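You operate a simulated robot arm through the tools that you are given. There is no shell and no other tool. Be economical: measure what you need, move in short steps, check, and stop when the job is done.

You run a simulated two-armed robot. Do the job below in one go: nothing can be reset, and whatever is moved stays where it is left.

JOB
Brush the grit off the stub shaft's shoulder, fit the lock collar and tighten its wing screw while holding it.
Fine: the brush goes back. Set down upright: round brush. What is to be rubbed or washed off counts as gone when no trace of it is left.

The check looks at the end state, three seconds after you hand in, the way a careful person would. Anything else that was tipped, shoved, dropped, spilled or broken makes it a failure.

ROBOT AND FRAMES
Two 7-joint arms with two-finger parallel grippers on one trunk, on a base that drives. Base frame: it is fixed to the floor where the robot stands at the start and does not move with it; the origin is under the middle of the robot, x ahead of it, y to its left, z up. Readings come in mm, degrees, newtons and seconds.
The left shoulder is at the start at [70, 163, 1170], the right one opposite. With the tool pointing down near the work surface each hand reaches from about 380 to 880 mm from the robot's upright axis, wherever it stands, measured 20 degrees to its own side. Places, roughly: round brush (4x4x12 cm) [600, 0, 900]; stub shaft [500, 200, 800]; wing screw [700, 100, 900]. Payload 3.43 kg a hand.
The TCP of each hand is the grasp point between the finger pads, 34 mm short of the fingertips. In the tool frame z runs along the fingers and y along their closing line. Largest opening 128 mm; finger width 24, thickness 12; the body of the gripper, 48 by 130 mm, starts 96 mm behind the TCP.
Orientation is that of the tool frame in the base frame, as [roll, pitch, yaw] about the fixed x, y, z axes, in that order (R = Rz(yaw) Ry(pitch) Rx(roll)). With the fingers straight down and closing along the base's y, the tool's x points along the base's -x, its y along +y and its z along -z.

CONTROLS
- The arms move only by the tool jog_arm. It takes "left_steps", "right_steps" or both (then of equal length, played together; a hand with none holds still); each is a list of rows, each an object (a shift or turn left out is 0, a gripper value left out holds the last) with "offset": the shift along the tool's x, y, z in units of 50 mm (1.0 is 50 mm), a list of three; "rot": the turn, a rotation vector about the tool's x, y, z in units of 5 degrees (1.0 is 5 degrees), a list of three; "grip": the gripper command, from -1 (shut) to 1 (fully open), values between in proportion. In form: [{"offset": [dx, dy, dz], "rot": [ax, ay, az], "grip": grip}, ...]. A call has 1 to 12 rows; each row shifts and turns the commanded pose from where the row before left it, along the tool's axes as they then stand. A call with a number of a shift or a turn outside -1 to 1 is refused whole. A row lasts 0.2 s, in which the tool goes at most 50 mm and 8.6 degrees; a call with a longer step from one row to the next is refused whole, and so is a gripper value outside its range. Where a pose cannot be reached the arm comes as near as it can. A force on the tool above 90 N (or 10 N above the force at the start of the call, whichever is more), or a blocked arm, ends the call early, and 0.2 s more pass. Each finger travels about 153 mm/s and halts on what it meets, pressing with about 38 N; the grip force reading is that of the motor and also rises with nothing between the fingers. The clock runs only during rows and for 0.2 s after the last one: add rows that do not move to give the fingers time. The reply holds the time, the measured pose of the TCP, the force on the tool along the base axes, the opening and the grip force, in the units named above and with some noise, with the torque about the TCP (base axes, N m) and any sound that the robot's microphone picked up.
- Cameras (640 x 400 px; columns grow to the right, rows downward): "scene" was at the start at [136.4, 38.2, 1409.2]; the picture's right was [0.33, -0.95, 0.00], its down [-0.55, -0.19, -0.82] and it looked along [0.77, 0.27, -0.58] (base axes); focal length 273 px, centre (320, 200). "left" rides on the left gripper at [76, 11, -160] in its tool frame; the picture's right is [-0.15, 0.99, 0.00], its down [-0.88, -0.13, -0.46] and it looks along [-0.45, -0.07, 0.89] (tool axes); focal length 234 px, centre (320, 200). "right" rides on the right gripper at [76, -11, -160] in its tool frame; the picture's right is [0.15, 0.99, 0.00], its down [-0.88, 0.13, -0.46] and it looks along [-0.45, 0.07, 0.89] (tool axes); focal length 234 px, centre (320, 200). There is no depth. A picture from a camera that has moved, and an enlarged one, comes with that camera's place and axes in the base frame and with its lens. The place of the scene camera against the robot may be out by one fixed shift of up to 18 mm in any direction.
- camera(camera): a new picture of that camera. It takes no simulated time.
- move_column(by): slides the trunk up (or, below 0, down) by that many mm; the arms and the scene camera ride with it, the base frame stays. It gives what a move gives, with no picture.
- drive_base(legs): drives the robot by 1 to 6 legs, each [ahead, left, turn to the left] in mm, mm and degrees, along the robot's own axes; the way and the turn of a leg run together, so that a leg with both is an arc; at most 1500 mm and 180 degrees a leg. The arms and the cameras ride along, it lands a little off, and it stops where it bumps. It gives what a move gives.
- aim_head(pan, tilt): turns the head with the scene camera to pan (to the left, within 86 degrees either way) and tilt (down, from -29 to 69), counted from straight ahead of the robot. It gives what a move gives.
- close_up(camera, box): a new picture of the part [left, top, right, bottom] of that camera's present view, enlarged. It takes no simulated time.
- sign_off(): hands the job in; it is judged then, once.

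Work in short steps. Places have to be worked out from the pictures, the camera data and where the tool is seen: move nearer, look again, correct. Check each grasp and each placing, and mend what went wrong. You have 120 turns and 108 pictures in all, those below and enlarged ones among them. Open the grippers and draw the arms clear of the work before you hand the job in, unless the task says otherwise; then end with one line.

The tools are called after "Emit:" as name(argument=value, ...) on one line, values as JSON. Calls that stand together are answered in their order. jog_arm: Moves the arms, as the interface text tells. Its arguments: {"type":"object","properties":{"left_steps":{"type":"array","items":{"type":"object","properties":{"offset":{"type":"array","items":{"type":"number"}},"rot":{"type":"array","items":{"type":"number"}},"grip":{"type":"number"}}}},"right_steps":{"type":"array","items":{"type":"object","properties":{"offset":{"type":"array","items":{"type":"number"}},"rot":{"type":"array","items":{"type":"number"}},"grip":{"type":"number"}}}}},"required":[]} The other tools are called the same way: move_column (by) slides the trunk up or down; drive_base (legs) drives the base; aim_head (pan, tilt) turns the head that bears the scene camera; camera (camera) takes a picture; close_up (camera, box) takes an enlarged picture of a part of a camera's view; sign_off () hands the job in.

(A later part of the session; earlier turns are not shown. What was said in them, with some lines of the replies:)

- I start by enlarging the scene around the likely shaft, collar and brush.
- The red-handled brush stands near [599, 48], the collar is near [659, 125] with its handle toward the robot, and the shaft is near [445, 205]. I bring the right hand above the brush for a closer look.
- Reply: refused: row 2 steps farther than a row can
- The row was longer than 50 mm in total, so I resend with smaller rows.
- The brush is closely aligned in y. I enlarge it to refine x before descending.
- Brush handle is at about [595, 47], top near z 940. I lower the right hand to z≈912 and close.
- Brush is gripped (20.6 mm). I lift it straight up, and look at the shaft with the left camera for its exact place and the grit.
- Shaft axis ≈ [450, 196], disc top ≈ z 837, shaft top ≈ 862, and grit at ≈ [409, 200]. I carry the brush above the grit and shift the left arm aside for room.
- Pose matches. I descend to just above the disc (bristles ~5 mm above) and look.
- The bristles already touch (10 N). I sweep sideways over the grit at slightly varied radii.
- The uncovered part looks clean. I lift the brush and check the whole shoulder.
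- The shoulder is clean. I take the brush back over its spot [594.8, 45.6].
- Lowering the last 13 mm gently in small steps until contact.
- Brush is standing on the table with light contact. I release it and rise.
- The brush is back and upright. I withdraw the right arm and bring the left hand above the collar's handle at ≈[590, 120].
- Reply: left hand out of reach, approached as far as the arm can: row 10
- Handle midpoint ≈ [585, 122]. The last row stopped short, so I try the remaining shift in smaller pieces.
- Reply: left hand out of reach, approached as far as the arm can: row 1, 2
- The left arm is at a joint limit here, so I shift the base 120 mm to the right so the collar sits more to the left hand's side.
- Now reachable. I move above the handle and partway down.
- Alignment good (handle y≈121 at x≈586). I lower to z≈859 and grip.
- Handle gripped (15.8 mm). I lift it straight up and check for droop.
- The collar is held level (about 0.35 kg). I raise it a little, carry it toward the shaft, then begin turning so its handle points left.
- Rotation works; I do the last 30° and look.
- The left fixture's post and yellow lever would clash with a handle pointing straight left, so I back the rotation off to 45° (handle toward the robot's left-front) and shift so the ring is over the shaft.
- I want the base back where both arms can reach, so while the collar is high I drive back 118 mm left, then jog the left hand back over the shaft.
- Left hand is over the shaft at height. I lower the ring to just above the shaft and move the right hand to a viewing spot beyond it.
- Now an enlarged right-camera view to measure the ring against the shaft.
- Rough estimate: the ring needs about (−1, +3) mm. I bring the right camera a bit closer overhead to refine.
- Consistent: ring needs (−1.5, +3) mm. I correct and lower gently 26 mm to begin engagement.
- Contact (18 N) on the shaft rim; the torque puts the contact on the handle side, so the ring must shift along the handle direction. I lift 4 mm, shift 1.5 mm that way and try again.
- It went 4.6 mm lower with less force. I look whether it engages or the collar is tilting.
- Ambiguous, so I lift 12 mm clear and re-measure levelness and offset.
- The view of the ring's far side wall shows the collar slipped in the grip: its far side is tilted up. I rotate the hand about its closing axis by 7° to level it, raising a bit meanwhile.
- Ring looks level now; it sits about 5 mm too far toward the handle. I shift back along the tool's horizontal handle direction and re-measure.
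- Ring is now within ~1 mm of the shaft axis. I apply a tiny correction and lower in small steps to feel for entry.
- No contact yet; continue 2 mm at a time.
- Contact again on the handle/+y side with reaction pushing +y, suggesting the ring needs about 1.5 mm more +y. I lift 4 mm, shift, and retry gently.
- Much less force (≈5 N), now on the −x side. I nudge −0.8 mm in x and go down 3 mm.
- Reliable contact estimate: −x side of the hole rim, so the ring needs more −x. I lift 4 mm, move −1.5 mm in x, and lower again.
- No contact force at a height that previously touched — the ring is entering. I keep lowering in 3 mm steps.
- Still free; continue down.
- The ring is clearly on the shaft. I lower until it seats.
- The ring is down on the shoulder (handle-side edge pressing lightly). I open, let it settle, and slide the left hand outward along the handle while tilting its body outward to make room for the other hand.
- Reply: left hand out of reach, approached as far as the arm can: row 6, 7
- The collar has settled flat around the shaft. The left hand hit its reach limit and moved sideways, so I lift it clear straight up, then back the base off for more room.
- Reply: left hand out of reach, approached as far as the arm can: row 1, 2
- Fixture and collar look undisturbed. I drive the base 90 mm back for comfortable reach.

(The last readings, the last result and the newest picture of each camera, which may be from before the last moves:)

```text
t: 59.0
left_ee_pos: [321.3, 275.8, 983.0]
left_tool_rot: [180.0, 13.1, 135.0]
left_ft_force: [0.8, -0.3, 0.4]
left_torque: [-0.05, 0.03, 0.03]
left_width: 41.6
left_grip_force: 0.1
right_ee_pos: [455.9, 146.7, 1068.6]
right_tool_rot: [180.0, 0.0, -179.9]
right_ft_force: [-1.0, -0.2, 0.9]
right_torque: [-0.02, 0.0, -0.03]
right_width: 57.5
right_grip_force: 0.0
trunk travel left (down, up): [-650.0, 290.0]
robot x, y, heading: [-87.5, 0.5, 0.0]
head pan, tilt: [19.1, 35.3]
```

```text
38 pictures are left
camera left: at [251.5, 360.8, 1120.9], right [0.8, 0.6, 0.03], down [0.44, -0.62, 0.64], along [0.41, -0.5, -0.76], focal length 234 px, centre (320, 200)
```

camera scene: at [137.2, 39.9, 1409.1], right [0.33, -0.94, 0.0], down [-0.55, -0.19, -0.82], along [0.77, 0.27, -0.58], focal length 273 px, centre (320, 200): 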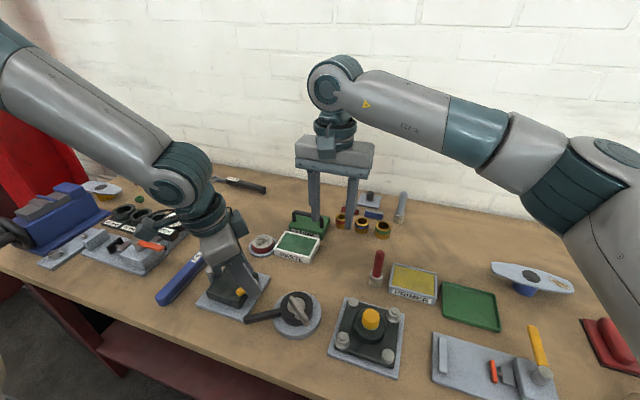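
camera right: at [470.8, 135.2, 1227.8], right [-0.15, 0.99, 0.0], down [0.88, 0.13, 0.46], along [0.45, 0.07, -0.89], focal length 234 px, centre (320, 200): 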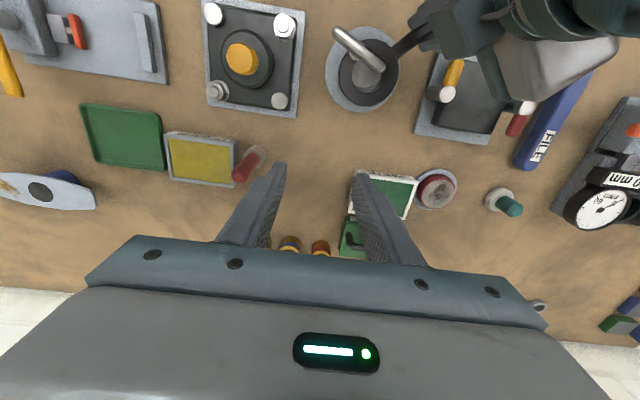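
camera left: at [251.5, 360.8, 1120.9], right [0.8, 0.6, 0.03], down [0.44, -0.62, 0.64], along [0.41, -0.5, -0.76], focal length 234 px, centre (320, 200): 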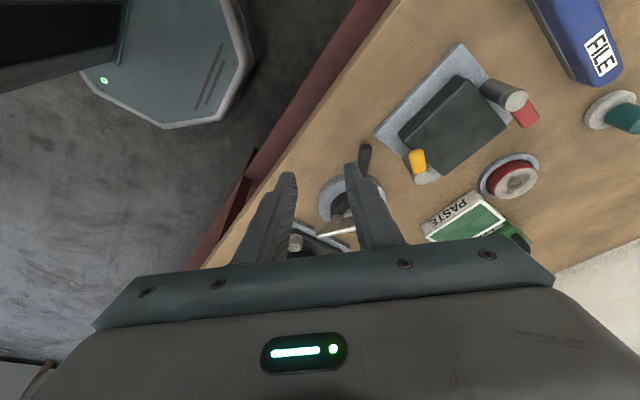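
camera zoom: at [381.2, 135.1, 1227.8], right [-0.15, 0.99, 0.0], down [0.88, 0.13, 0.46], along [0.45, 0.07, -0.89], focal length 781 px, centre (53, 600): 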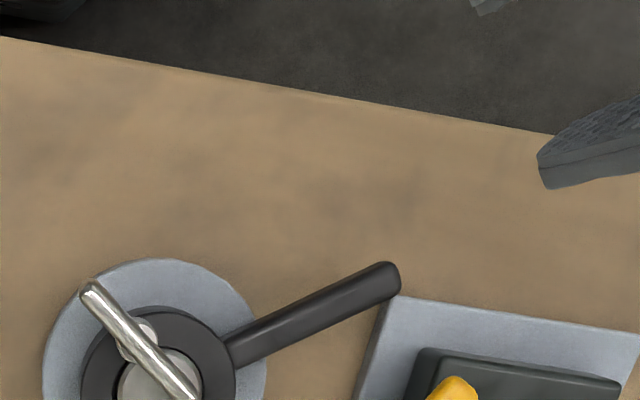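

Handle now points along (−0.58, 0.81) from the ring (it turned ~9° when nudged — harmless). I align the left hand's yaw, move over the handle point r≈85 mm, and come partway down.

Emit:
jog_arm(left_steps=[{"rot": [0.214, 0, 0.925], "grip": -0.35}, {"rot": [0.214, 0, 0.925]}, {"offset": [-0.46, 0.585, 0.106]}, {"offset": [-0.46, 0.585, 0.106]}, {"offset": [0.135, 0, 0.585]}, {"offset": [0.135, 0, 0.585]}, {}], right_steps=[{"offset": [-0.5, 0, 0]}, {"offset": [-0.7, 0, 0]}, {"offset": [-0.7, 0, 0]}, {}, {}, {}, {}])

Emit:
camera(camera="left")

Emit:
close_up(camera="right", box=[320, 10, 480, 130])

```text
t: 60.6
left_ee_pos: [395.4, 271.5, 921.8]
left_tool_rot: [-180.0, 13.1, 125.7]
left_ft_force: [0.2, -0.3, 0.0]
left_torque: [0.0, -0.01, 0.04]
left_width: 41.5
left_grip_force: 0.0
right_ee_pos: [550.0, 147.7, 1069.3]
right_tool_rot: [180.0, -0.2, -179.9]
right_ft_force: [-1.2, 0.9, -0.1]
right_torque: [0.0, 0.01, 0.0]
right_width: 57.6
right_grip_force: 0.0
trunk travel left (down, up): [-650.0, 290.0]
robot x, y, heading: [-88.3, 1.3, 0.2]
head pan, tilt: [19.1, 35.3]
```

```text
37 pictures are left
camera left: at [341.2, 368.2, 1059.8], right [0.89, 0.46, 0.03], down [0.33, -0.69, 0.64], along [0.32, -0.56, -0.76], focal length 234 px, centre (320, 200)
```

left: 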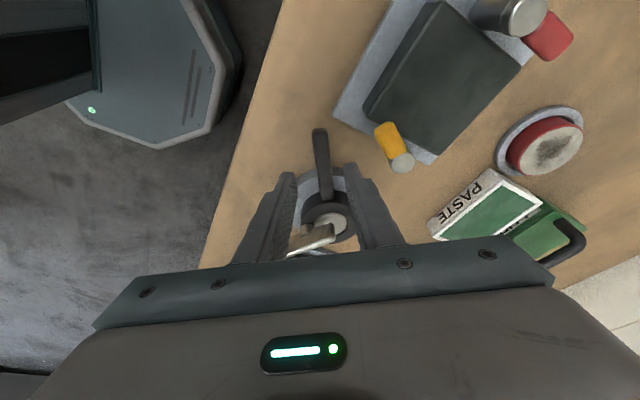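

```text
3.33 times, centred on (400, 70) of right
camera zoom: at [475.0, 135.5, 1229.2], right [-0.15, 0.99, 0.0], down [0.88, 0.13, 0.46], along [0.45, 0.07, -0.89], focal length 781 px, centre (53, 633)
```

zoom: 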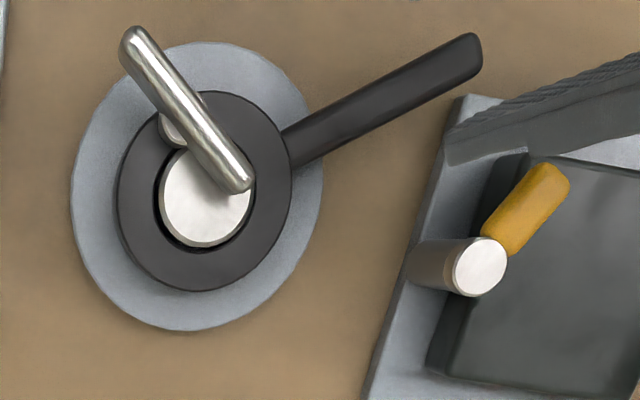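

Handle is centred between the fingers. I lower 50 mm and grip.

Emit:
jog_arm(left_steps=[{"offset": [0.1125, 0, 0.487]}, {"offset": [0.11, 0, 0.47]}, {}, {"grip": -1}, {}, {}, {}])

Emit:
close_up(camera="right", box=[320, 10, 480, 130])

Emit:
close_up(camera="scene", box=[220, 230, 340, 320])

```text
t: 62.2
left_ee_pos: [394.3, 270.9, 873.4]
left_tool_rot: [-179.9, 13.1, 125.7]
left_ft_force: [6.6, 9.5, 5.3]
left_torque: [0.13, -0.31, 0.85]
left_width: 15.4
left_grip_force: 37.9
right_ee_pos: [550.9, 148.7, 1067.6]
right_tool_rot: [-179.9, 0.0, -179.9]
right_ft_force: [-0.4, -0.3, 0.3]
right_torque: [0.01, 0.03, 0.01]
right_width: 57.4
right_grip_force: 0.0
trunk travel left (down, up): [-650.0, 290.0]
robot x, y, heading: [-92.2, 0.1, 0.0]
head pan, tilt: [19.1, 35.3]
```

```text
3.33 times, centred on (400, 70) of right
camera zoom: at [476.0, 136.8, 1228.6], right [-0.15, 0.99, 0.0], down [0.88, 0.13, 0.46], along [0.45, 0.07, -0.89], focal length 781 px, centre (53, 633)
```

zoom: 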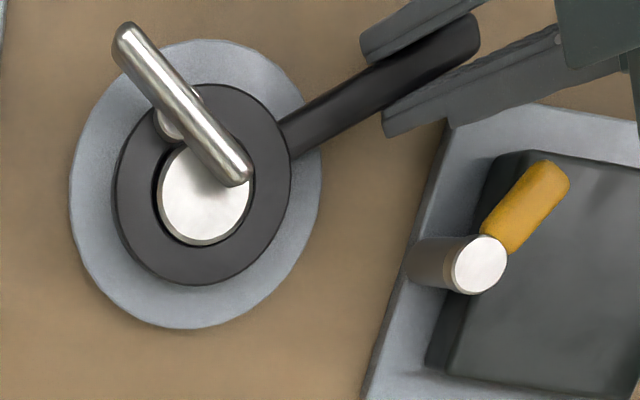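

```text
4.44 times, centred on (280, 275) of scene
camera zoom: at [47.5, 40.5, 1409.2], right [0.33, -0.94, 0.0], down [-0.55, -0.19, -0.82], along [0.77, 0.27, -0.58], focal length 1214 px, centre (498, -133)
```

zoom: 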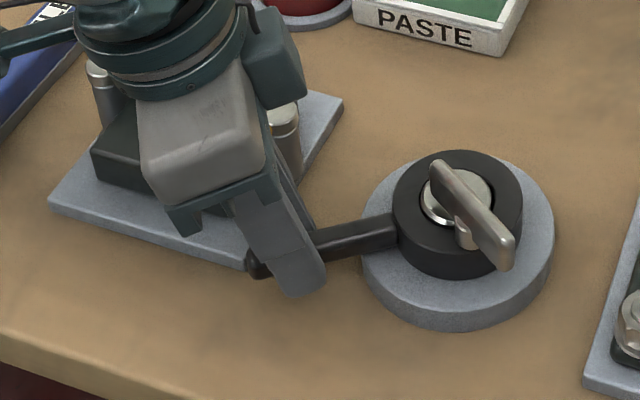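

Collar handle is held (15.4 mm), ring flat on the shoulder. The wing bar is centred at ≈[428, 178] at about 54° in plan. I rotate the right hand +53.7° so it can close across the bar.

Emit:
jog_arm(right_steps=[{"rot": [0, 0, -0.976], "grip": -0.1}, {"rot": [0, 0, -0.976]}, {"rot": [0, 0, -0.976]}, {"rot": [0, 0, -0.976]}, {"rot": [0, 0, -0.976]}, {"rot": [0, 0, -0.976]}, {"rot": [0, 0, -0.976]}, {"rot": [0, 0, -0.976]}, {"rot": [0, 0, -0.976]}, {"rot": [0, 0, -0.976]}, {"rot": [0, 0, -0.976]}, {}])

```text
t: 64.8
left_ee_pos: [395.0, 271.6, 872.2]
left_tool_rot: [180.0, 13.1, 125.6]
left_ft_force: [7.7, 10.6, 6.9]
left_torque: [0.03, -0.47, 1.02]
left_width: 15.7
left_grip_force: 37.9
right_ee_pos: [551.7, 147.7, 1067.1]
right_tool_rot: [-179.9, 0.1, -126.3]
right_ft_force: [0.1, 0.3, 0.3]
right_torque: [0.01, 0.0, 0.03]
right_width: 57.4
right_grip_force: 0.2
trunk travel left (down, up): [-650.0, 290.0]
robot x, y, heading: [-86.2, 0.8, 0.1]
head pan, tilt: [19.1, 35.3]
```

Now translate above the bar and descend to z≈950.

Emit:
jog_arm(right_steps=[{"offset": [0.326, 0.782, 0]}, {"offset": [0.326, 0.782, 0]}, {"offset": [0.326, 0.782, 0]}, {"offset": [0, 0, 0.78]}, {"offset": [0, 0, 0.78]}, {"offset": [0, 0, 0.78]}, {}])

Emit:
close_up(camera="right", box=[240, 80, 400, 240])

Emit:
close_up(camera="scene", box=[220, 190, 380, 320])

```text
t: 66.4
left_ee_pos: [394.0, 269.6, 873.6]
left_tool_rot: [180.0, 13.1, 125.7]
left_ft_force: [3.3, 10.4, 5.7]
left_torque: [0.16, -0.22, 0.98]
left_width: 15.5
left_grip_force: 37.6
right_ee_pos: [426.6, 176.9, 949.1]
right_tool_rot: [179.9, 0.1, -126.3]
right_ft_force: [-0.7, 0.2, 0.3]
right_torque: [0.02, 0.0, 0.03]
right_width: 57.6
right_grip_force: 0.0
trunk travel left (down, up): [-650.0, 290.0]
robot x, y, heading: [-87.3, 5.4, 0.1]
head pan, tilt: [19.1, 35.3]
```

```text
2.50 times, centred on (320, 160) of right
camera zoom: at [390.5, 108.6, 1109.4], right [-0.88, 0.47, 0.0], down [0.42, 0.79, 0.46], along [0.21, 0.4, -0.89], focal length 585 px, centre (320, 300)
```

zoom: 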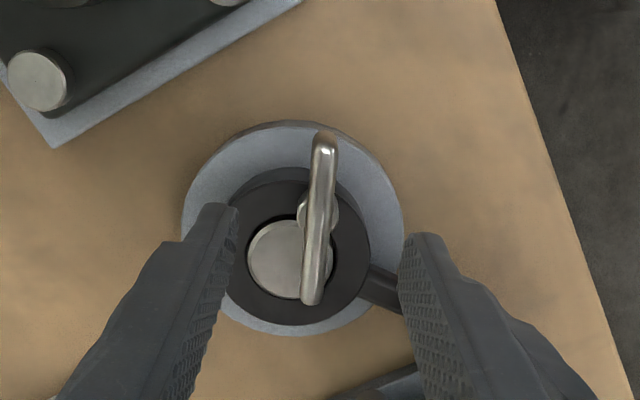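

```text
3.08 times, centred on (300, 255) of scene
camera zoom: at [46.9, 40.6, 1409.2], right [0.33, -0.94, 0.0], down [-0.55, -0.19, -0.82], along [0.77, 0.27, -0.58], focal length 841 px, centre (382, 31)
```

zoom: 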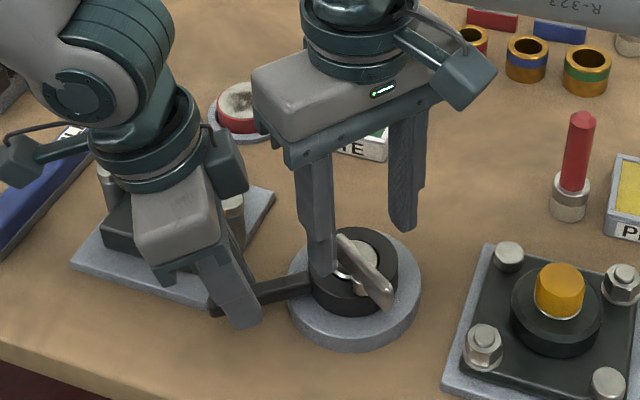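

The bar is centred between the fingers. I adjust yaw +3°, descend to z≈909 and close on the bar.

Emit:
jog_arm(right_steps=[{"rot": [0, 0, -0.6], "offset": [0, 0, 0.3]}, {"offset": [0, 0, 0.3]}, {"offset": [0, 0, 0.2]}, {}, {"grip": -1}, {}, {}, {}])

Emit:
close_up(camera="right", box=[240, 80, 400, 240])

Emit:
close_up(camera="scene", box=[240, 220, 340, 310])

```text
t: 68.2
left_ee_pos: [395.1, 271.8, 872.7]
left_tool_rot: [180.0, 13.1, 125.7]
left_ft_force: [-0.5, 14.3, 5.1]
left_torque: [0.17, -0.18, 0.85]
left_width: 15.6
left_grip_force: 37.9
right_ee_pos: [427.6, 178.1, 910.2]
right_tool_rot: [-180.0, -0.1, -123.4]
right_ft_force: [2.8, -2.4, 0.2]
right_torque: [-0.18, -0.11, -0.01]
right_width: 15.9
right_grip_force: 37.9
trunk travel left (down, up): [-650.0, 290.0]
robot x, y, heading: [-89.1, 0.3, -0.1]
head pan, tilt: [19.1, 35.3]
```

```text
2.50 times, centred on (320, 160) of right
camera zoom: at [395.4, 108.0, 1070.2], right [-0.91, 0.42, 0.0], down [0.38, 0.81, 0.45], along [0.19, 0.41, -0.89], focal length 585 px, centre (320, 300)
```

zoom: 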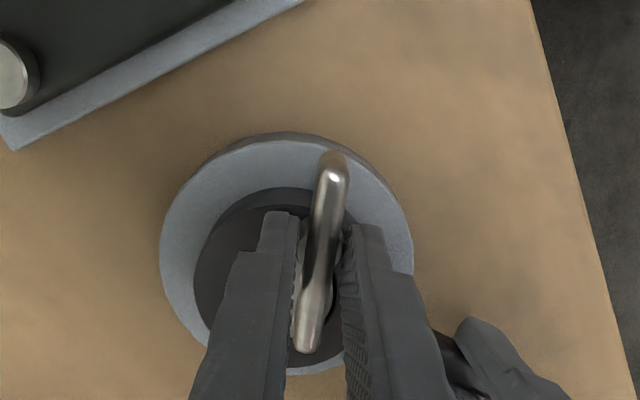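

```text
4.44 times, centred on (290, 265) of scene
camera zoom: at [47.2, 40.8, 1409.2], right [0.33, -0.94, 0.0], down [-0.55, -0.19, -0.82], along [0.77, 0.27, -0.58], focal length 1214 px, centre (453, -89)
```

zoom: 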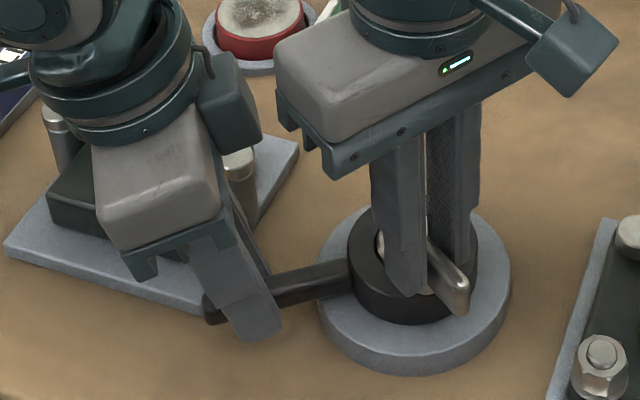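

Bar gripped. I turn clockwise (from above) 20° and watch the torque.

Emit:
jog_arm(right_steps=[{"rot": [0, 0, 1]}, {"rot": [0, 0, 1]}, {"rot": [0, 0, 1]}, {"rot": [0, 0, 1]}, {}])

Emit:
close_up(camera="right", box=[240, 80, 400, 240])

```text
t: 69.4
left_ee_pos: [395.1, 270.6, 872.4]
left_tool_rot: [179.9, 13.2, 125.7]
left_ft_force: [3.2, 14.8, 7.6]
left_torque: [-0.29, -0.52, 0.99]
left_width: 15.6
left_grip_force: 37.7
right_ee_pos: [427.2, 177.7, 911.0]
right_tool_rot: [180.0, -0.1, -143.4]
right_ft_force: [-2.1, -4.4, -9.4]
right_torque: [-0.54, 0.35, 0.0]
right_width: 16.2
right_grip_force: 38.4
trunk travel left (down, up): [-650.0, 290.0]
robot x, y, heading: [-88.1, 0.7, 0.1]
head pan, tilt: [19.1, 35.3]
```

```text
2.50 times, centred on (320, 160) of right
camera zoom: at [374.4, 123.4, 1070.5], right [-0.71, 0.71, 0.0], down [0.63, 0.63, 0.45], along [0.32, 0.32, -0.89], focal length 585 px, centre (320, 300)
```

zoom: 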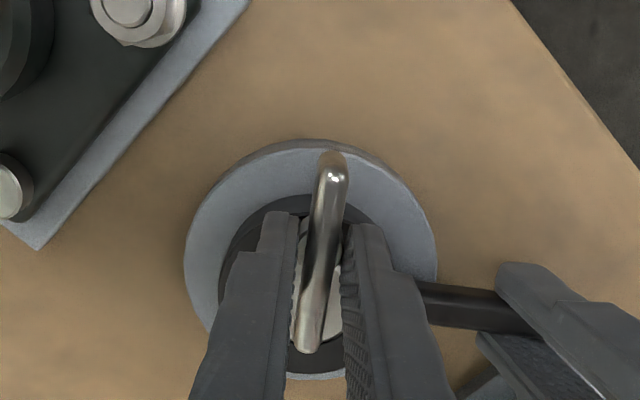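

The wing turns with the hand and pulls down slightly (screw advancing). I continue 30°, following down a little.

Emit:
jog_arm(right_steps=[{"rot": [0, 0, 1], "offset": [0, 0, 0.01]}, {"rot": [0, 0, 1], "offset": [0, 0, 0.01]}, {"rot": [0, 0, 1], "offset": [0, 0, 0.01]}, {"rot": [0, 0, 1], "offset": [0, 0, 0.01]}, {"rot": [0, 0, 1], "offset": [0, 0, 0.01]}, {"rot": [0, 0, 1], "offset": [0, 0, 0.01]}, {}])

Emit:
close_up(camera="scene", box=[220, 170, 380, 320])

```text
t: 71.0
left_ee_pos: [394.3, 269.7, 872.1]
left_tool_rot: [-180.0, 13.1, 125.6]
left_ft_force: [12.1, 1.3, -12.8]
left_torque: [0.98, 0.31, 1.05]
left_width: 16.2
left_grip_force: 38.2
right_ee_pos: [428.3, 177.6, 909.8]
right_tool_rot: [179.8, 0.0, -173.4]
right_ft_force: [-9.7, -2.5, 22.8]
right_torque: [-0.12, 0.21, -0.04]
right_width: 16.3
right_grip_force: 37.8
trunk travel left (down, up): [-650.0, 290.0]
robot x, y, heading: [-88.7, 0.6, 0.1]
head pan, tilt: [19.1, 35.3]
```

```text
2.67 times, centred on (300, 245) of scene
camera zoom: at [46.8, 39.0, 1409.3], right [0.33, -0.95, 0.0], down [-0.55, -0.19, -0.82], along [0.77, 0.27, -0.58], focal length 729 px, centre (373, 80)
```

zoom: 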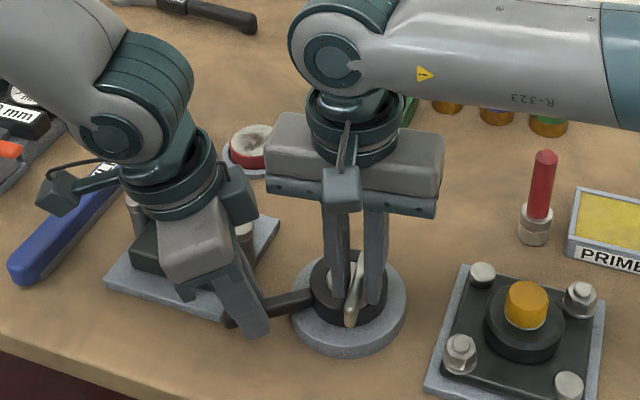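

Downward push was too much (23 N), so I ease up 1.5 mm and keep turning another 25°.

Emit:
jog_arm(right_steps=[{"offset": [0, 0, -0.035]}, {"rot": [0, 0, 1]}, {"rot": [0, 0, 1]}, {"rot": [0, 0, 1]}, {"rot": [0, 0, 1]}, {"rot": [0, 0, 1]}, {}])

Emit:
close_up(camera="right", box=[240, 80, 400, 240])

```text
t: 72.6
left_ee_pos: [394.4, 270.1, 873.2]
left_tool_rot: [-180.0, 13.3, 125.6]
left_ft_force: [8.5, -3.9, 0.1]
left_torque: [0.06, -0.28, 0.98]
left_width: 15.9
left_grip_force: 38.3
right_ee_pos: [429.5, 176.6, 910.0]
right_tool_rot: [179.9, 0.0, 161.6]
right_ft_force: [-4.9, 8.1, 10.7]
right_torque: [0.38, 0.2, -0.03]
right_width: 16.3
right_grip_force: 37.4
trunk travel left (down, up): [-650.0, 290.0]
robot x, y, heading: [-90.9, 0.5, 0.1]
head pan, tilt: [19.1, 35.3]
```

```text
2.50 times, centred on (320, 160) of right
camera zoom: at [353.3, 190.4, 1069.5], right [0.17, 0.98, 0.0], down [0.88, -0.15, 0.46], along [0.45, -0.08, -0.89], focal length 585 px, centre (320, 300)
```

zoom: 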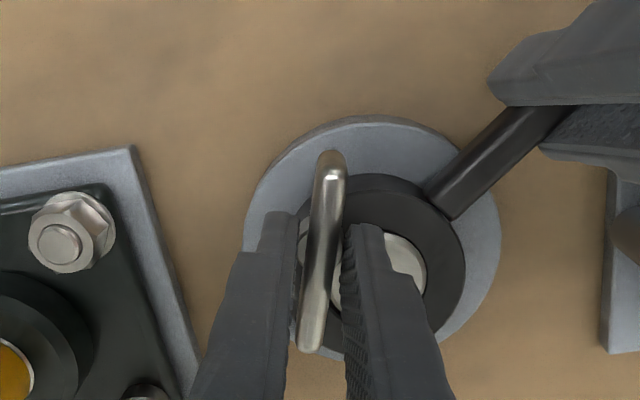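

75° turned with no resistance yet. I continue 20° more.

Emit:
jog_arm(right_steps=[{"rot": [0, 0, 1], "offset": [0, 0, -0.01]}, {"rot": [0, 0, 1]}, {"rot": [0, 0, 1]}, {"rot": [0, 0, 1]}, {}])

Emit:
close_up(camera="scene", box=[220, 170, 380, 320])

```text
t: 73.8
left_ee_pos: [395.4, 270.2, 873.2]
left_tool_rot: [-179.9, 13.2, 125.6]
left_ft_force: [8.1, -4.0, 10.0]
left_torque: [-0.56, -0.63, 0.97]
left_width: 15.8
left_grip_force: 38.0
right_ee_pos: [429.5, 177.8, 910.1]
right_tool_rot: [-179.9, -0.1, 141.6]
right_ft_force: [-2.0, 15.8, -1.5]
right_torque: [0.49, -0.14, -0.03]
right_width: 16.0
right_grip_force: 37.8
trunk travel left (down, up): [-650.0, 290.0]
robot x, y, heading: [-85.2, -1.1, 0.0]
head pan, tilt: [19.1, 35.3]
```

```text
2.67 times, centred on (300, 245) of scene
camera zoom: at [47.5, 41.0, 1409.1], right [0.33, -0.94, 0.0], down [-0.55, -0.19, -0.82], along [0.77, 0.27, -0.58], focal length 729 px, centre (373, 80)
```

zoom: 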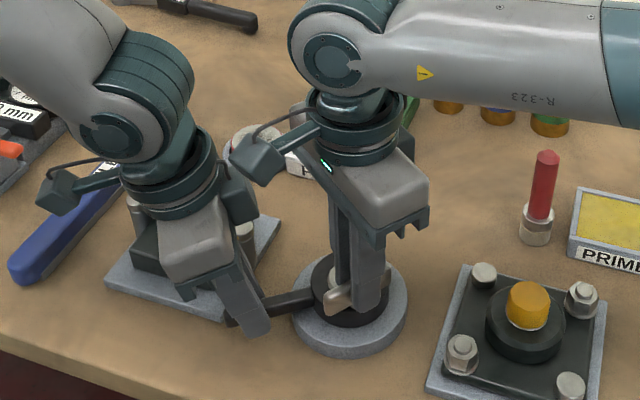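

The right wrist camera is close to the left hand, so I regrip: open, rise, and turn back +90° to take the bar by its ends.

Emit:
jog_arm(right_steps=[{"grip": -0.3}, {}, {"offset": [0, 0, -0.6]}, {"offset": [0, 0, -0.5]}, {"rot": [0, 0, -1], "grip": 0.5}, {"rot": [0, 0, -1]}, {"rot": [0, 0, -1]}, {"rot": [0, 0, -1]}, {"rot": [0, 0, -1]}, {"rot": [0, 0, -1]}, {"rot": [0, 0, -1]}, {"rot": [0, 0, -1]}])

Emit:
jog_arm(right_steps=[{"rot": [0, 0, -1]}, {"rot": [0, 0, -1]}, {"rot": [0, 0, -1]}, {"rot": [0, 0, -1]}, {"rot": [0, 0, -1]}, {"rot": [0, 0, -1]}, {"rot": [0, 0, -1]}, {"rot": [0, 0, -1]}, {"rot": [0, 0, -1]}, {"rot": [0, 0, -1]}, {}])

Emit:
close_up(camera="right", box=[220, 70, 420, 240])

```text
t: 76.4
left_ee_pos: [394.2, 271.7, 873.2]
left_tool_rot: [-180.0, 13.2, 125.6]
left_ft_force: [5.1, 11.0, 3.3]
left_torque: [0.17, -0.27, 0.97]
left_width: 15.5
left_grip_force: 37.9
right_ee_pos: [429.6, 177.2, 964.2]
right_tool_rot: [-180.0, 0.0, -178.2]
right_ft_force: [1.0, -0.2, -0.5]
right_torque: [-0.01, 0.02, -0.01]
right_width: 96.2
right_grip_force: 0.2
trunk travel left (down, up): [-650.0, 290.0]
robot x, y, heading: [-88.1, 0.4, 0.1]
head pan, tilt: [19.1, 35.3]
```

```text
t: 78.8
left_ee_pos: [394.6, 271.6, 872.9]
left_tool_rot: [-180.0, 13.1, 125.7]
left_ft_force: [2.9, 11.3, 0.7]
left_torque: [0.38, -0.08, 0.9]
left_width: 15.7
left_grip_force: 38.1
right_ee_pos: [428.8, 177.8, 965.1]
right_tool_rot: [-180.0, 0.0, -128.3]
right_ft_force: [0.1, 0.1, -0.2]
right_torque: [0.01, -0.02, -0.01]
right_width: 95.9
right_grip_force: 0.1
trunk travel left (down, up): [-650.0, 290.0]
robot x, y, heading: [-90.6, 1.6, -0.1]
head pan, tilt: [19.1, 35.3]
```

```text
2.35 times, centred on (320, 155) of right
camera zoom: at [390.9, 111.3, 1124.9], right [-0.87, 0.5, 0.0], down [0.44, 0.77, 0.46], along [0.23, 0.39, -0.89], focal length 551 px, centre (320, 306)
```

zoom: 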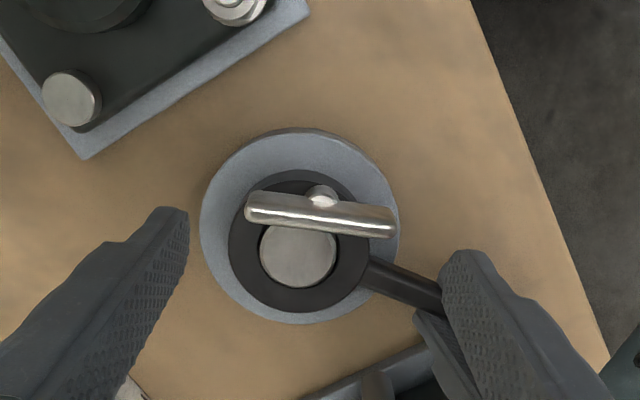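

Bar mid is aligned with the hand. I narrow the opening to ~82 mm, lower to z≈911 and close on the bar's ends.

Emit:
jog_arm(right_steps=[{"grip": 0.28}, {"offset": [0, 0, 0.4]}, {"offset": [0, 0, 0.4]}, {"offset": [0, 0, 0.28]}, {}, {"grip": -1}, {}, {}])

Emit:
close_up(camera="right", box=[220, 70, 420, 240])

```text
t: 80.6
left_ee_pos: [394.6, 271.0, 872.8]
left_tool_rot: [-179.8, 13.2, 125.7]
left_ft_force: [5.1, 5.9, 0.4]
left_torque: [0.44, 0.0, 0.97]
left_width: 15.8
left_grip_force: 37.9
right_ee_pos: [428.9, 178.7, 910.1]
right_tool_rot: [180.0, 0.0, -128.3]
right_ft_force: [-3.4, 5.3, -0.2]
right_torque: [0.18, -0.02, 0.01]
right_width: 67.1
right_grip_force: 38.1
trunk travel left (down, up): [-650.0, 290.0]
robot x, y, heading: [-90.4, 2.2, -0.1]
head pan, tilt: [19.1, 35.3]
```

```text
2.35 times, centred on (320, 155) of right
camera zoom: at [391.1, 111.8, 1070.5], right [-0.87, 0.5, 0.0], down [0.44, 0.77, 0.46], along [0.23, 0.4, -0.89], focal length 551 px, centre (320, 306)
```

zoom: 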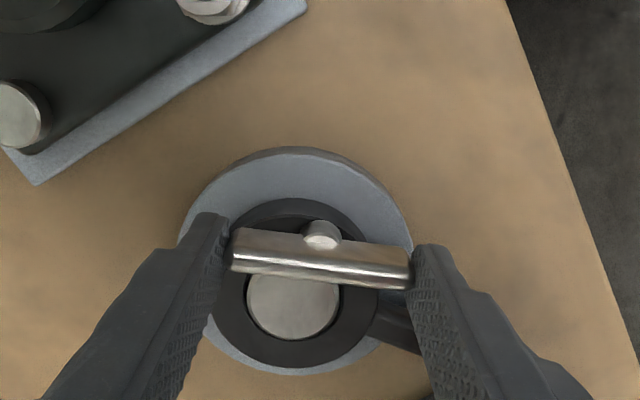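

Ends gripped (67 mm). Turn clockwise 45°.

Emit:
jog_arm(right_steps=[{"rot": [0, 0, 1]}, {"rot": [0, 0, 1]}, {"rot": [0, 0, 1]}, {"rot": [0, 0, 1]}, {"rot": [0, 0, 1]}, {"rot": [0, 0, 1]}, {"rot": [0, 0, 1]}, {"rot": [0, 0, 1]}, {"rot": [0, 0, 1]}, {}])

```text
t: 82.8
left_ee_pos: [396.0, 271.8, 872.2]
left_tool_rot: [-179.9, 13.1, 125.7]
left_ft_force: [2.4, 3.5, 12.6]
left_torque: [-0.21, -0.39, 0.61]
left_width: 15.4
left_grip_force: 38.6
right_ee_pos: [429.2, 178.9, 910.0]
right_tool_rot: [-179.9, 0.1, -173.5]
right_ft_force: [7.9, 14.3, -5.7]
right_torque: [0.4, -0.68, -0.04]
right_width: 67.0
right_grip_force: 37.6
trunk travel left (down, up): [-650.0, 290.0]
robot x, y, heading: [-89.1, 0.1, 0.2]
head pan, tilt: [19.1, 35.3]
```

No torsional resistance yet; turn another 45°.

Emit:
jog_arm(right_steps=[{"rot": [0, 0, 1]}, {"rot": [0, 0, 1]}, {"rot": [0, 0, 1]}, {"rot": [0, 0, 1]}, {"rot": [0, 0, 1]}, {"rot": [0, 0, 1]}, {"rot": [0, 0, 1]}, {"rot": [0, 0, 1]}, {"rot": [0, 0, 1]}, {}])

Emit:
close_up(camera="right", box=[220, 70, 420, 240])

Emit:
close_up(camera="scene", box=[220, 170, 380, 320])

```text
t: 85.0
left_ee_pos: [395.0, 271.1, 871.7]
left_tool_rot: [-180.0, 13.2, 125.6]
left_ft_force: [4.8, 1.5, 13.7]
left_torque: [-0.45, -0.6, 0.72]
left_width: 15.6
left_grip_force: 38.3
right_ee_pos: [429.1, 178.8, 908.8]
right_tool_rot: [-179.8, 0.0, 141.6]
right_ft_force: [2.7, 14.5, -9.9]
right_torque: [0.37, -0.25, 0.01]
right_width: 67.1
right_grip_force: 38.0
trunk travel left (down, up): [-650.0, 290.0]
robot x, y, heading: [-89.9, 5.0, 0.0]
head pan, tilt: [19.1, 35.3]
```

```text
2.35 times, centred on (320, 155) of right
camera zoom: at [362.9, 216.4, 1070.4], right [0.5, 0.87, 0.0], down [0.77, -0.44, 0.46], along [0.39, -0.23, -0.89], focal length 551 px, centre (320, 306)
```

zoom: 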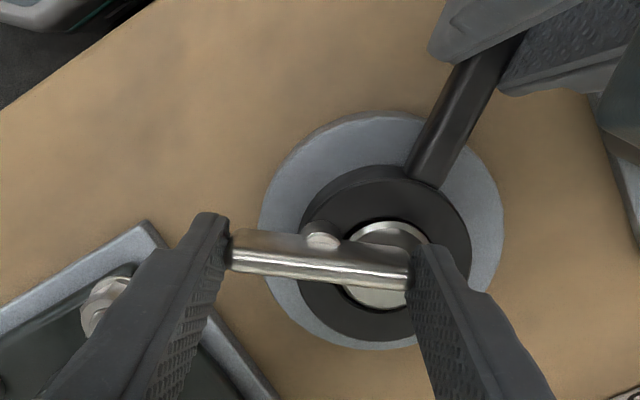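

```text
2.67 times, centred on (300, 245) of scene
camera zoom: at [48.0, 41.6, 1409.0], right [0.33, -0.94, 0.0], down [-0.55, -0.19, -0.82], along [0.77, 0.27, -0.58], focal length 729 px, centre (373, 80)
```

zoom: 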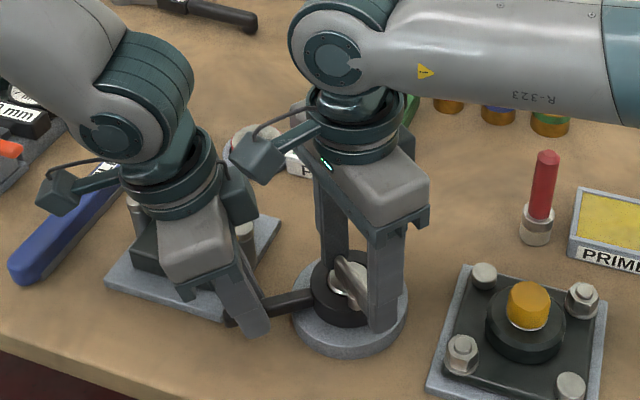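

185° turned, still free and being drawn down slightly. I regrip: open, rise, turn back 90°.

Emit:
jog_arm(right_steps=[{"grip": 0.3}, {}, {"offset": [0, 0, -0.6]}, {"offset": [0, 0, -0.5]}, {"rot": [0, 0, -1], "grip": -0.1}, {"rot": [0, 0, -1]}, {"rot": [0, 0, -1]}, {"rot": [0, 0, -1]}, {"rot": [0, 0, -1]}, {"rot": [0, 0, -1]}, {"rot": [0, 0, -1]}, {"rot": [0, 0, -1]}])

Emit:
jog_arm(right_steps=[{"rot": [0, 0, -1]}, {"rot": [0, 0, -1]}, {"rot": [0, 0, -1]}, {"rot": [0, 0, -1]}, {"rot": [0, 0, -1]}, {"rot": [0, 0, -1]}, {"rot": [0, 0, -1]}, {"rot": [0, 0, -1]}, {"rot": [0, 0, -1]}, {"rot": [0, 0, -1]}, {"offset": [0, 0, 0.2]}, {}])

Emit:
close_up(camera="right", box=[220, 70, 420, 240])

```text
t: 87.6
left_ee_pos: [394.0, 271.1, 871.7]
left_tool_rot: [-179.8, 13.0, 125.7]
left_ft_force: [4.3, 8.5, -0.1]
left_torque: [0.39, -0.11, 0.93]
left_width: 15.8
left_grip_force: 38.1
right_ee_pos: [427.6, 178.0, 965.4]
right_tool_rot: [-180.0, 0.0, -178.3]
right_ft_force: [0.0, -0.2, 0.5]
right_torque: [0.02, 0.02, 0.02]
right_width: 57.5
right_grip_force: 0.1
trunk travel left (down, up): [-650.0, 290.0]
robot x, y, heading: [-84.9, 1.6, -0.1]
head pan, tilt: [19.1, 35.3]
```

```text
t: 90.2
left_ee_pos: [394.4, 270.1, 872.2]
left_tool_rot: [-180.0, 13.1, 125.8]
left_ft_force: [3.6, 10.2, -0.4]
left_torque: [0.51, -0.01, 0.82]
left_width: 15.6
left_grip_force: 37.6
right_ee_pos: [427.2, 178.2, 955.1]
right_tool_rot: [-180.0, 0.0, -128.3]
right_ft_force: [-1.2, -0.2, -0.1]
right_torque: [-0.01, 0.0, -0.02]
right_width: 57.8
right_grip_force: 0.1
trunk travel left (down, up): [-650.0, 290.0]
robot x, y, heading: [-90.7, 0.1, 0.1]
head pan, tilt: [19.1, 35.3]
```

```text
2.35 times, centred on (320, 155) of right
camera zoom: at [390.1, 111.0, 1116.2], right [-0.87, 0.5, 0.0], down [0.44, 0.77, 0.46], along [0.23, 0.39, -0.89], focal length 551 px, centre (320, 306)
```

zoom: 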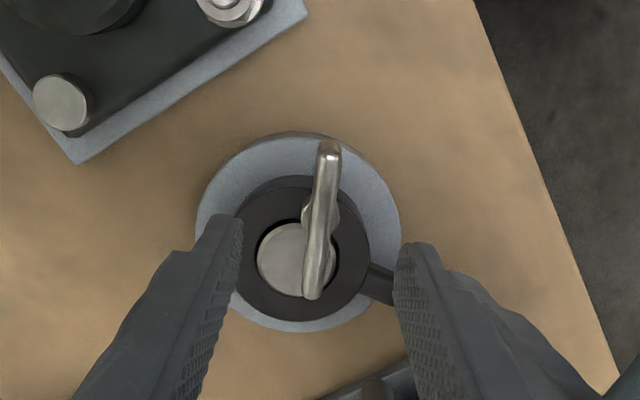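

Bar is again lined up across the fingers. Lower to z≈909, grip and start turning.

Emit:
jog_arm(right_steps=[{"offset": [0, 0, 0.4]}, {"offset": [0, 0, 0.4]}, {"offset": [0, 0, 0.12]}, {"grip": -1}, {}, {}, {"rot": [0, 0, 1]}, {"rot": [0, 0, 1]}, {"rot": [0, 0, 1]}, {"rot": [0, 0, 1]}, {}])

Emit:
jog_arm(right_steps=[{"rot": [0, 0, 1]}, {"rot": [0, 0, 1]}, {"rot": [0, 0, 1]}, {"rot": [0, 0, 1]}, {"rot": [0, 0, 1]}, {"rot": [0, 0, 1]}, {"rot": [0, 0, 1]}, {}])

```text
t: 92.6
left_ee_pos: [396.5, 270.9, 872.9]
left_tool_rot: [-179.9, 13.2, 125.7]
left_ft_force: [7.0, 5.3, 0.2]
left_torque: [0.45, 0.05, 1.13]
left_width: 16.1
left_grip_force: 38.3
right_ee_pos: [430.3, 178.6, 909.9]
right_tool_rot: [179.8, -0.1, -148.4]
right_ft_force: [-6.0, 5.3, 0.0]
right_torque: [0.17, 0.3, 0.0]
right_width: 16.1
right_grip_force: 38.0
trunk travel left (down, up): [-650.0, 290.0]
robot x, y, heading: [-95.0, 2.0, 0.1]
head pan, tilt: [19.1, 35.3]
```

```text
t: 94.4
left_ee_pos: [396.3, 272.3, 872.7]
left_tool_rot: [-179.9, 13.2, 125.5]
left_ft_force: [23.9, 9.9, 2.0]
left_torque: [0.34, -0.44, -0.11]
left_width: 15.8
left_grip_force: 38.0
right_ee_pos: [428.4, 179.0, 908.5]
right_tool_rot: [-180.0, 0.0, 176.7]
right_ft_force: [-13.9, 7.7, 3.1]
right_torque: [0.18, 0.34, 2.8]
right_width: 30.1
right_grip_force: 37.8
trunk travel left (down, up): [-650.0, 290.0]
robot x, y, heading: [-89.5, 1.9, -0.2]
head pan, tilt: [19.1, 35.3]
```

Strong resistance now: 2.8 N m and the bar is prying the fingers apart — the screw is tight or close. I look at it.

Emit:
close_up(camera="right", box=[220, 70, 420, 240])

```text
2.35 times, centred on (320, 155) of right
camera zoom: at [353.0, 172.0, 1069.8], right [-0.09, 1.0, 0.0], down [0.89, 0.08, 0.45], along [0.45, 0.04, -0.89], focal length 551 px, centre (320, 306)
```

zoom: 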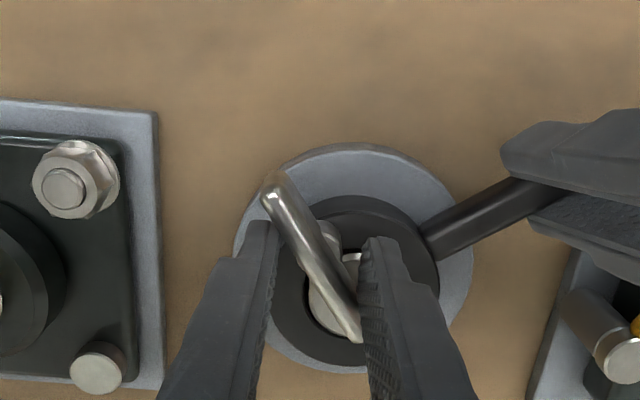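

The bar stopped near 33° while the hand turned on, so the screw resists firmly. I back the hand off to re-seat square on the bar, then apply torque once more to confirm.

Emit:
jog_arm(right_steps=[{"grip": -0.4}, {"rot": [0, 0, -1]}, {"rot": [0, 0, -1]}, {"rot": [0, 0, -1]}, {"rot": [0, 0, -1]}, {"rot": [0, 0, -1]}, {"rot": [0, 0, -0.5], "grip": -1}, {}, {}])

Emit:
close_up(camera="right", box=[220, 70, 420, 240])

Emit:
jog_arm(right_steps=[{"rot": [0, 0, 1]}, {"rot": [0, 0, 1]}, {}])

```text
t: 96.4
left_ee_pos: [394.0, 271.4, 871.9]
left_tool_rot: [-179.9, 13.1, 125.6]
left_ft_force: [5.5, 1.5, 1.4]
left_torque: [0.23, -0.03, 0.83]
left_width: 15.8
left_grip_force: 37.7
right_ee_pos: [428.3, 177.4, 910.0]
right_tool_rot: [179.9, 0.0, -155.8]
right_ft_force: [-1.1, 7.8, 0.9]
right_torque: [0.33, -0.15, -0.12]
right_width: 16.2
right_grip_force: 38.2
trunk travel left (down, up): [-650.0, 290.0]
robot x, y, heading: [-91.2, 1.2, -0.0]
head pan, tilt: [19.1, 35.3]
```

```text
2.35 times, centred on (320, 155) of right
camera zoom: at [364.0, 135.8, 1070.2], right [-0.54, 0.84, 0.0], down [0.75, 0.48, 0.46], along [0.38, 0.25, -0.89], focal length 551 px, centre (320, 306)
```

zoom: 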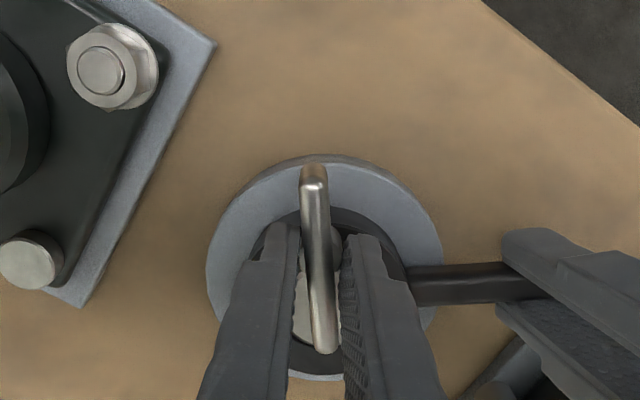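

```text
t: 97.2
left_ee_pos: [395.5, 271.8, 871.6]
left_tool_rot: [179.9, 13.1, 125.8]
left_ft_force: [17.2, 7.3, -1.6]
left_torque: [0.72, 0.01, 0.4]
left_width: 15.8
left_grip_force: 38.1
right_ee_pos: [427.8, 178.0, 908.5]
right_tool_rot: [-180.0, -0.1, -165.8]
right_ft_force: [-11.4, 3.9, 7.6]
right_torque: [0.16, 0.23, 1.39]
right_width: 18.9
right_grip_force: 38.1
trunk travel left (down, up): [-650.0, 290.0]
robot x, y, heading: [-88.8, 0.0, -0.5]
head pan, tilt: [19.1, 35.3]
```

It resists at once (1.4 N m within 10°): tight stop. I add a last firm 15° of hand rotation, then ease back and look at the bar.

Emit:
jog_arm(right_steps=[{"rot": [0, 0, 1]}, {"rot": [0, 0, 1]}, {"rot": [0, 0, 1]}, {}, {}])

Emit:
close_up(camera="right", box=[220, 70, 420, 240])

```text
t: 98.4
left_ee_pos: [395.4, 271.7, 871.8]
left_tool_rot: [-180.0, 13.3, 125.6]
left_ft_force: [20.0, 11.9, 3.2]
left_torque: [0.49, -0.34, 0.19]
left_width: 15.4
left_grip_force: 37.6
right_ee_pos: [428.3, 178.8, 910.0]
right_tool_rot: [-179.9, 0.0, 179.2]
right_ft_force: [-10.1, 6.4, 1.9]
right_torque: [0.2, 0.17, 2.2]
right_width: 28.4
right_grip_force: 37.5
trunk travel left (down, up): [-650.0, 290.0]
robot x, y, heading: [-87.7, 0.2, -0.0]
head pan, tilt: [19.1, 35.3]
```

```text
2.35 times, centred on (320, 155) of right
camera zoom: at [353.0, 168.7, 1069.7], right [-0.13, 0.99, 0.0], down [0.88, 0.12, 0.45], along [0.45, 0.06, -0.89], focal length 551 px, centre (320, 306)
```

zoom: 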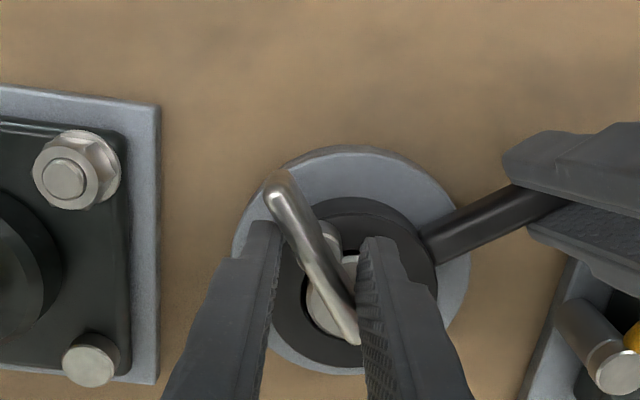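

The bar hasn't moved, so the screw is tight. I release the right hand and withdraw it upward and to the right.

Emit:
jog_arm(right_steps=[{"grip": 0}, {}, {"offset": [0, 0, -0.5]}, {"offset": [0, 0, -0.8]}, {"offset": [0, 0, -0.9]}, {"offset": [0, -0.8, -0.3]}, {"offset": [0, -0.9, 0]}, {"offset": [0, -0.9, 0]}, {"offset": [0, -0.9, 0]}, {"offset": [0, -0.9, 0]}, {}])

Emit:
jog_arm(left_steps=[{"grip": -0.5}, {}, {"offset": [-0.1, 0, -0.43]}, {"offset": [-0.18, 0, -0.78]}, {"offset": [-0.18, 0, -0.78]}, {"offset": [-0.18, 0, -0.78]}, {}])

Emit:
camera(camera="scene")

Emit:
close_up(camera="scene", box=[230, 210, 390, 310])

```text
t: 100.8
left_ee_pos: [395.2, 270.4, 872.6]
left_tool_rot: [-179.9, 13.2, 125.6]
left_ft_force: [2.4, 10.3, 0.3]
left_torque: [0.24, -0.19, 0.88]
left_width: 15.5
left_grip_force: 38.4
right_ee_pos: [425.8, -42.0, 1037.7]
right_tool_rot: [-179.9, 0.1, 179.2]
right_ft_force: [0.0, 0.1, -1.0]
right_torque: [-0.03, 0.01, 0.01]
right_width: 64.0
right_grip_force: 0.0
trunk travel left (down, up): [-650.0, 290.0]
robot x, y, heading: [-89.8, 2.3, -0.3]
head pan, tilt: [19.1, 35.3]
```

```text
t: 102.4
left_ee_pos: [395.8, 273.0, 1014.0]
left_tool_rot: [-179.9, 13.1, 125.5]
left_ft_force: [1.3, -0.3, 0.2]
left_torque: [0.0, 0.01, 0.0]
left_width: 32.2
left_grip_force: 0.1
right_ee_pos: [426.1, -44.2, 1035.8]
right_tool_rot: [180.0, 0.0, 179.3]
right_ft_force: [0.2, -0.3, 0.1]
right_torque: [0.0, 0.0, -0.02]
right_width: 64.2
right_grip_force: 0.1
trunk travel left (down, up): [-650.0, 290.0]
robot x, y, heading: [-93.0, 1.8, -0.2]
head pan, tilt: [19.1, 35.3]
```

```text
17 pictures are left
camera scene: at [47.8, 39.5, 1409.1], right [0.33, -0.94, 0.0], down [-0.55, -0.19, -0.82], along [0.77, 0.27, -0.58], focal length 273 px, centre (320, 200)
```

scene: 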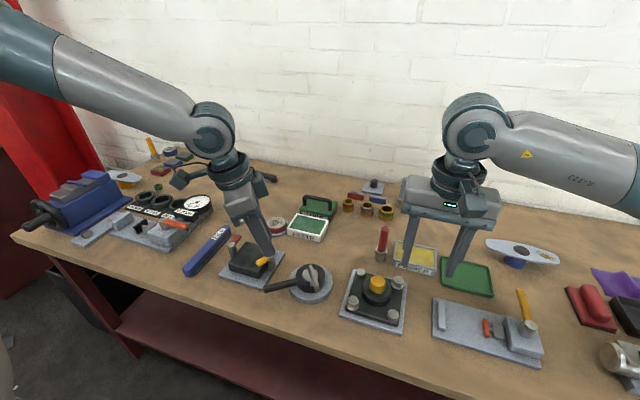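

```text
4.00 times, centred on (310, 260) of scene
camera zoom: at [47.8, 39.5, 1409.1], right [0.33, -0.94, 0.0], down [-0.55, -0.19, -0.82], along [0.77, 0.27, -0.58], focal length 1093 px, centre (360, -40)
```

zoom: 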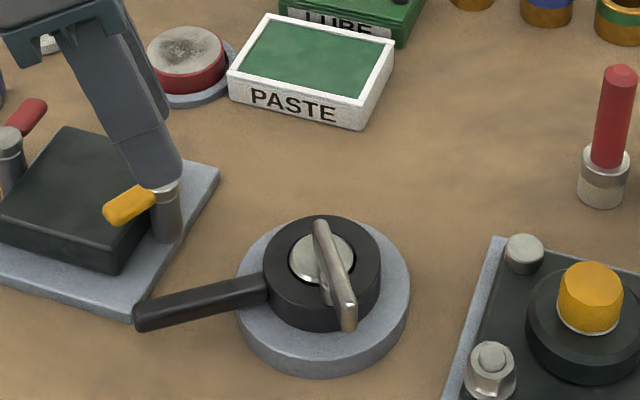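

Collar seated and tight, brush upright, neighbours unchanged. I draw both arms well up and clear, then take a last look.

Emit:
jog_arm(left_steps=[{"offset": [-0.18, 0, -0.78]}, {"offset": [-0.18, 0, -0.78]}, {"offset": [-0.18, 0, -0.78], "grip": 0.5}, {"offset": [0.4, 0, -0.4]}, {"offset": [0.4, 0, -0.4]}, {}], right_steps=[{"offset": [0, -0.4, -0.8]}, {"offset": [0, -0.8, -0.4]}, {"offset": [0, -0.8, -0.4]}, {"offset": [0, -0.8, 0]}, {}, {}])

Emit:
camera(camera="scene")

Emit:
close_up(camera="scene", box=[200, 200, 420, 330])

```text
t: 103.8
left_ee_pos: [366.7, 309.6, 1164.4]
left_tool_rot: [180.0, 13.0, 125.6]
left_ft_force: [0.1, -0.7, -1.1]
left_torque: [0.04, 0.0, 0.01]
left_width: 95.9
left_grip_force: 0.1
right_ee_pos: [423.7, -182.4, 1117.8]
right_tool_rot: [179.8, 0.0, 179.2]
right_ft_force: [0.8, 0.6, 0.6]
right_torque: [0.02, 0.02, -0.01]
right_width: 64.2
right_grip_force: 0.1
trunk travel left (down, up): [-650.0, 290.0]
robot x, y, heading: [-86.8, 0.9, 0.0]
head pan, tilt: [19.1, 35.3]
```

```text
15 pictures are left
camera scene: at [47.8, 38.2, 1409.1], right [0.33, -0.95, 0.0], down [-0.55, -0.19, -0.82], along [0.77, 0.27, -0.58], focal length 273 px, centre (320, 200)
```

scene: 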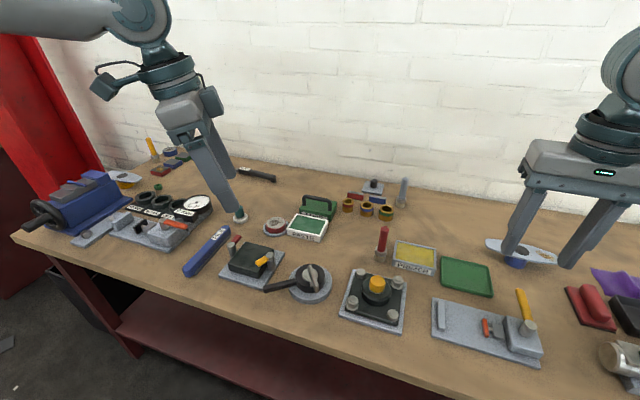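

```text
2.91 times, centred on (310, 265) of scene
camera zoom: at [47.8, 38.2, 1409.1], right [0.33, -0.95, 0.0], down [-0.55, -0.19, -0.82], along [0.77, 0.27, -0.58], focal length 795 px, centre (349, 11)
```

zoom: 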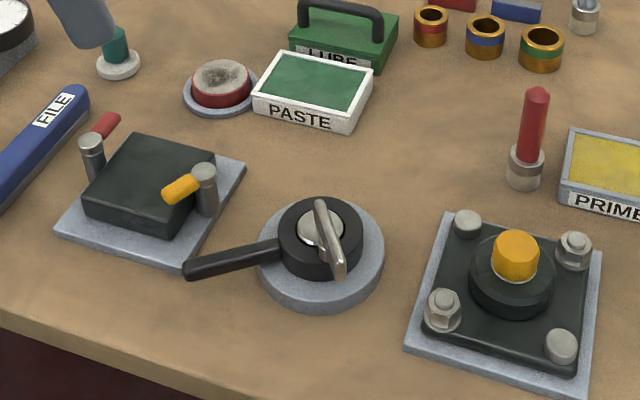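

The last pictures show the job complete and both arms clear, so I hand it in.

Emit:
sign_off()

```text
The job is handed in.
```

The grit is brushed off the shoulder with no trace left, and the brush is back upright in its place. The lock collar sits flat on the shaft, and I tightened its wing screw until it stopped while holding the handle.
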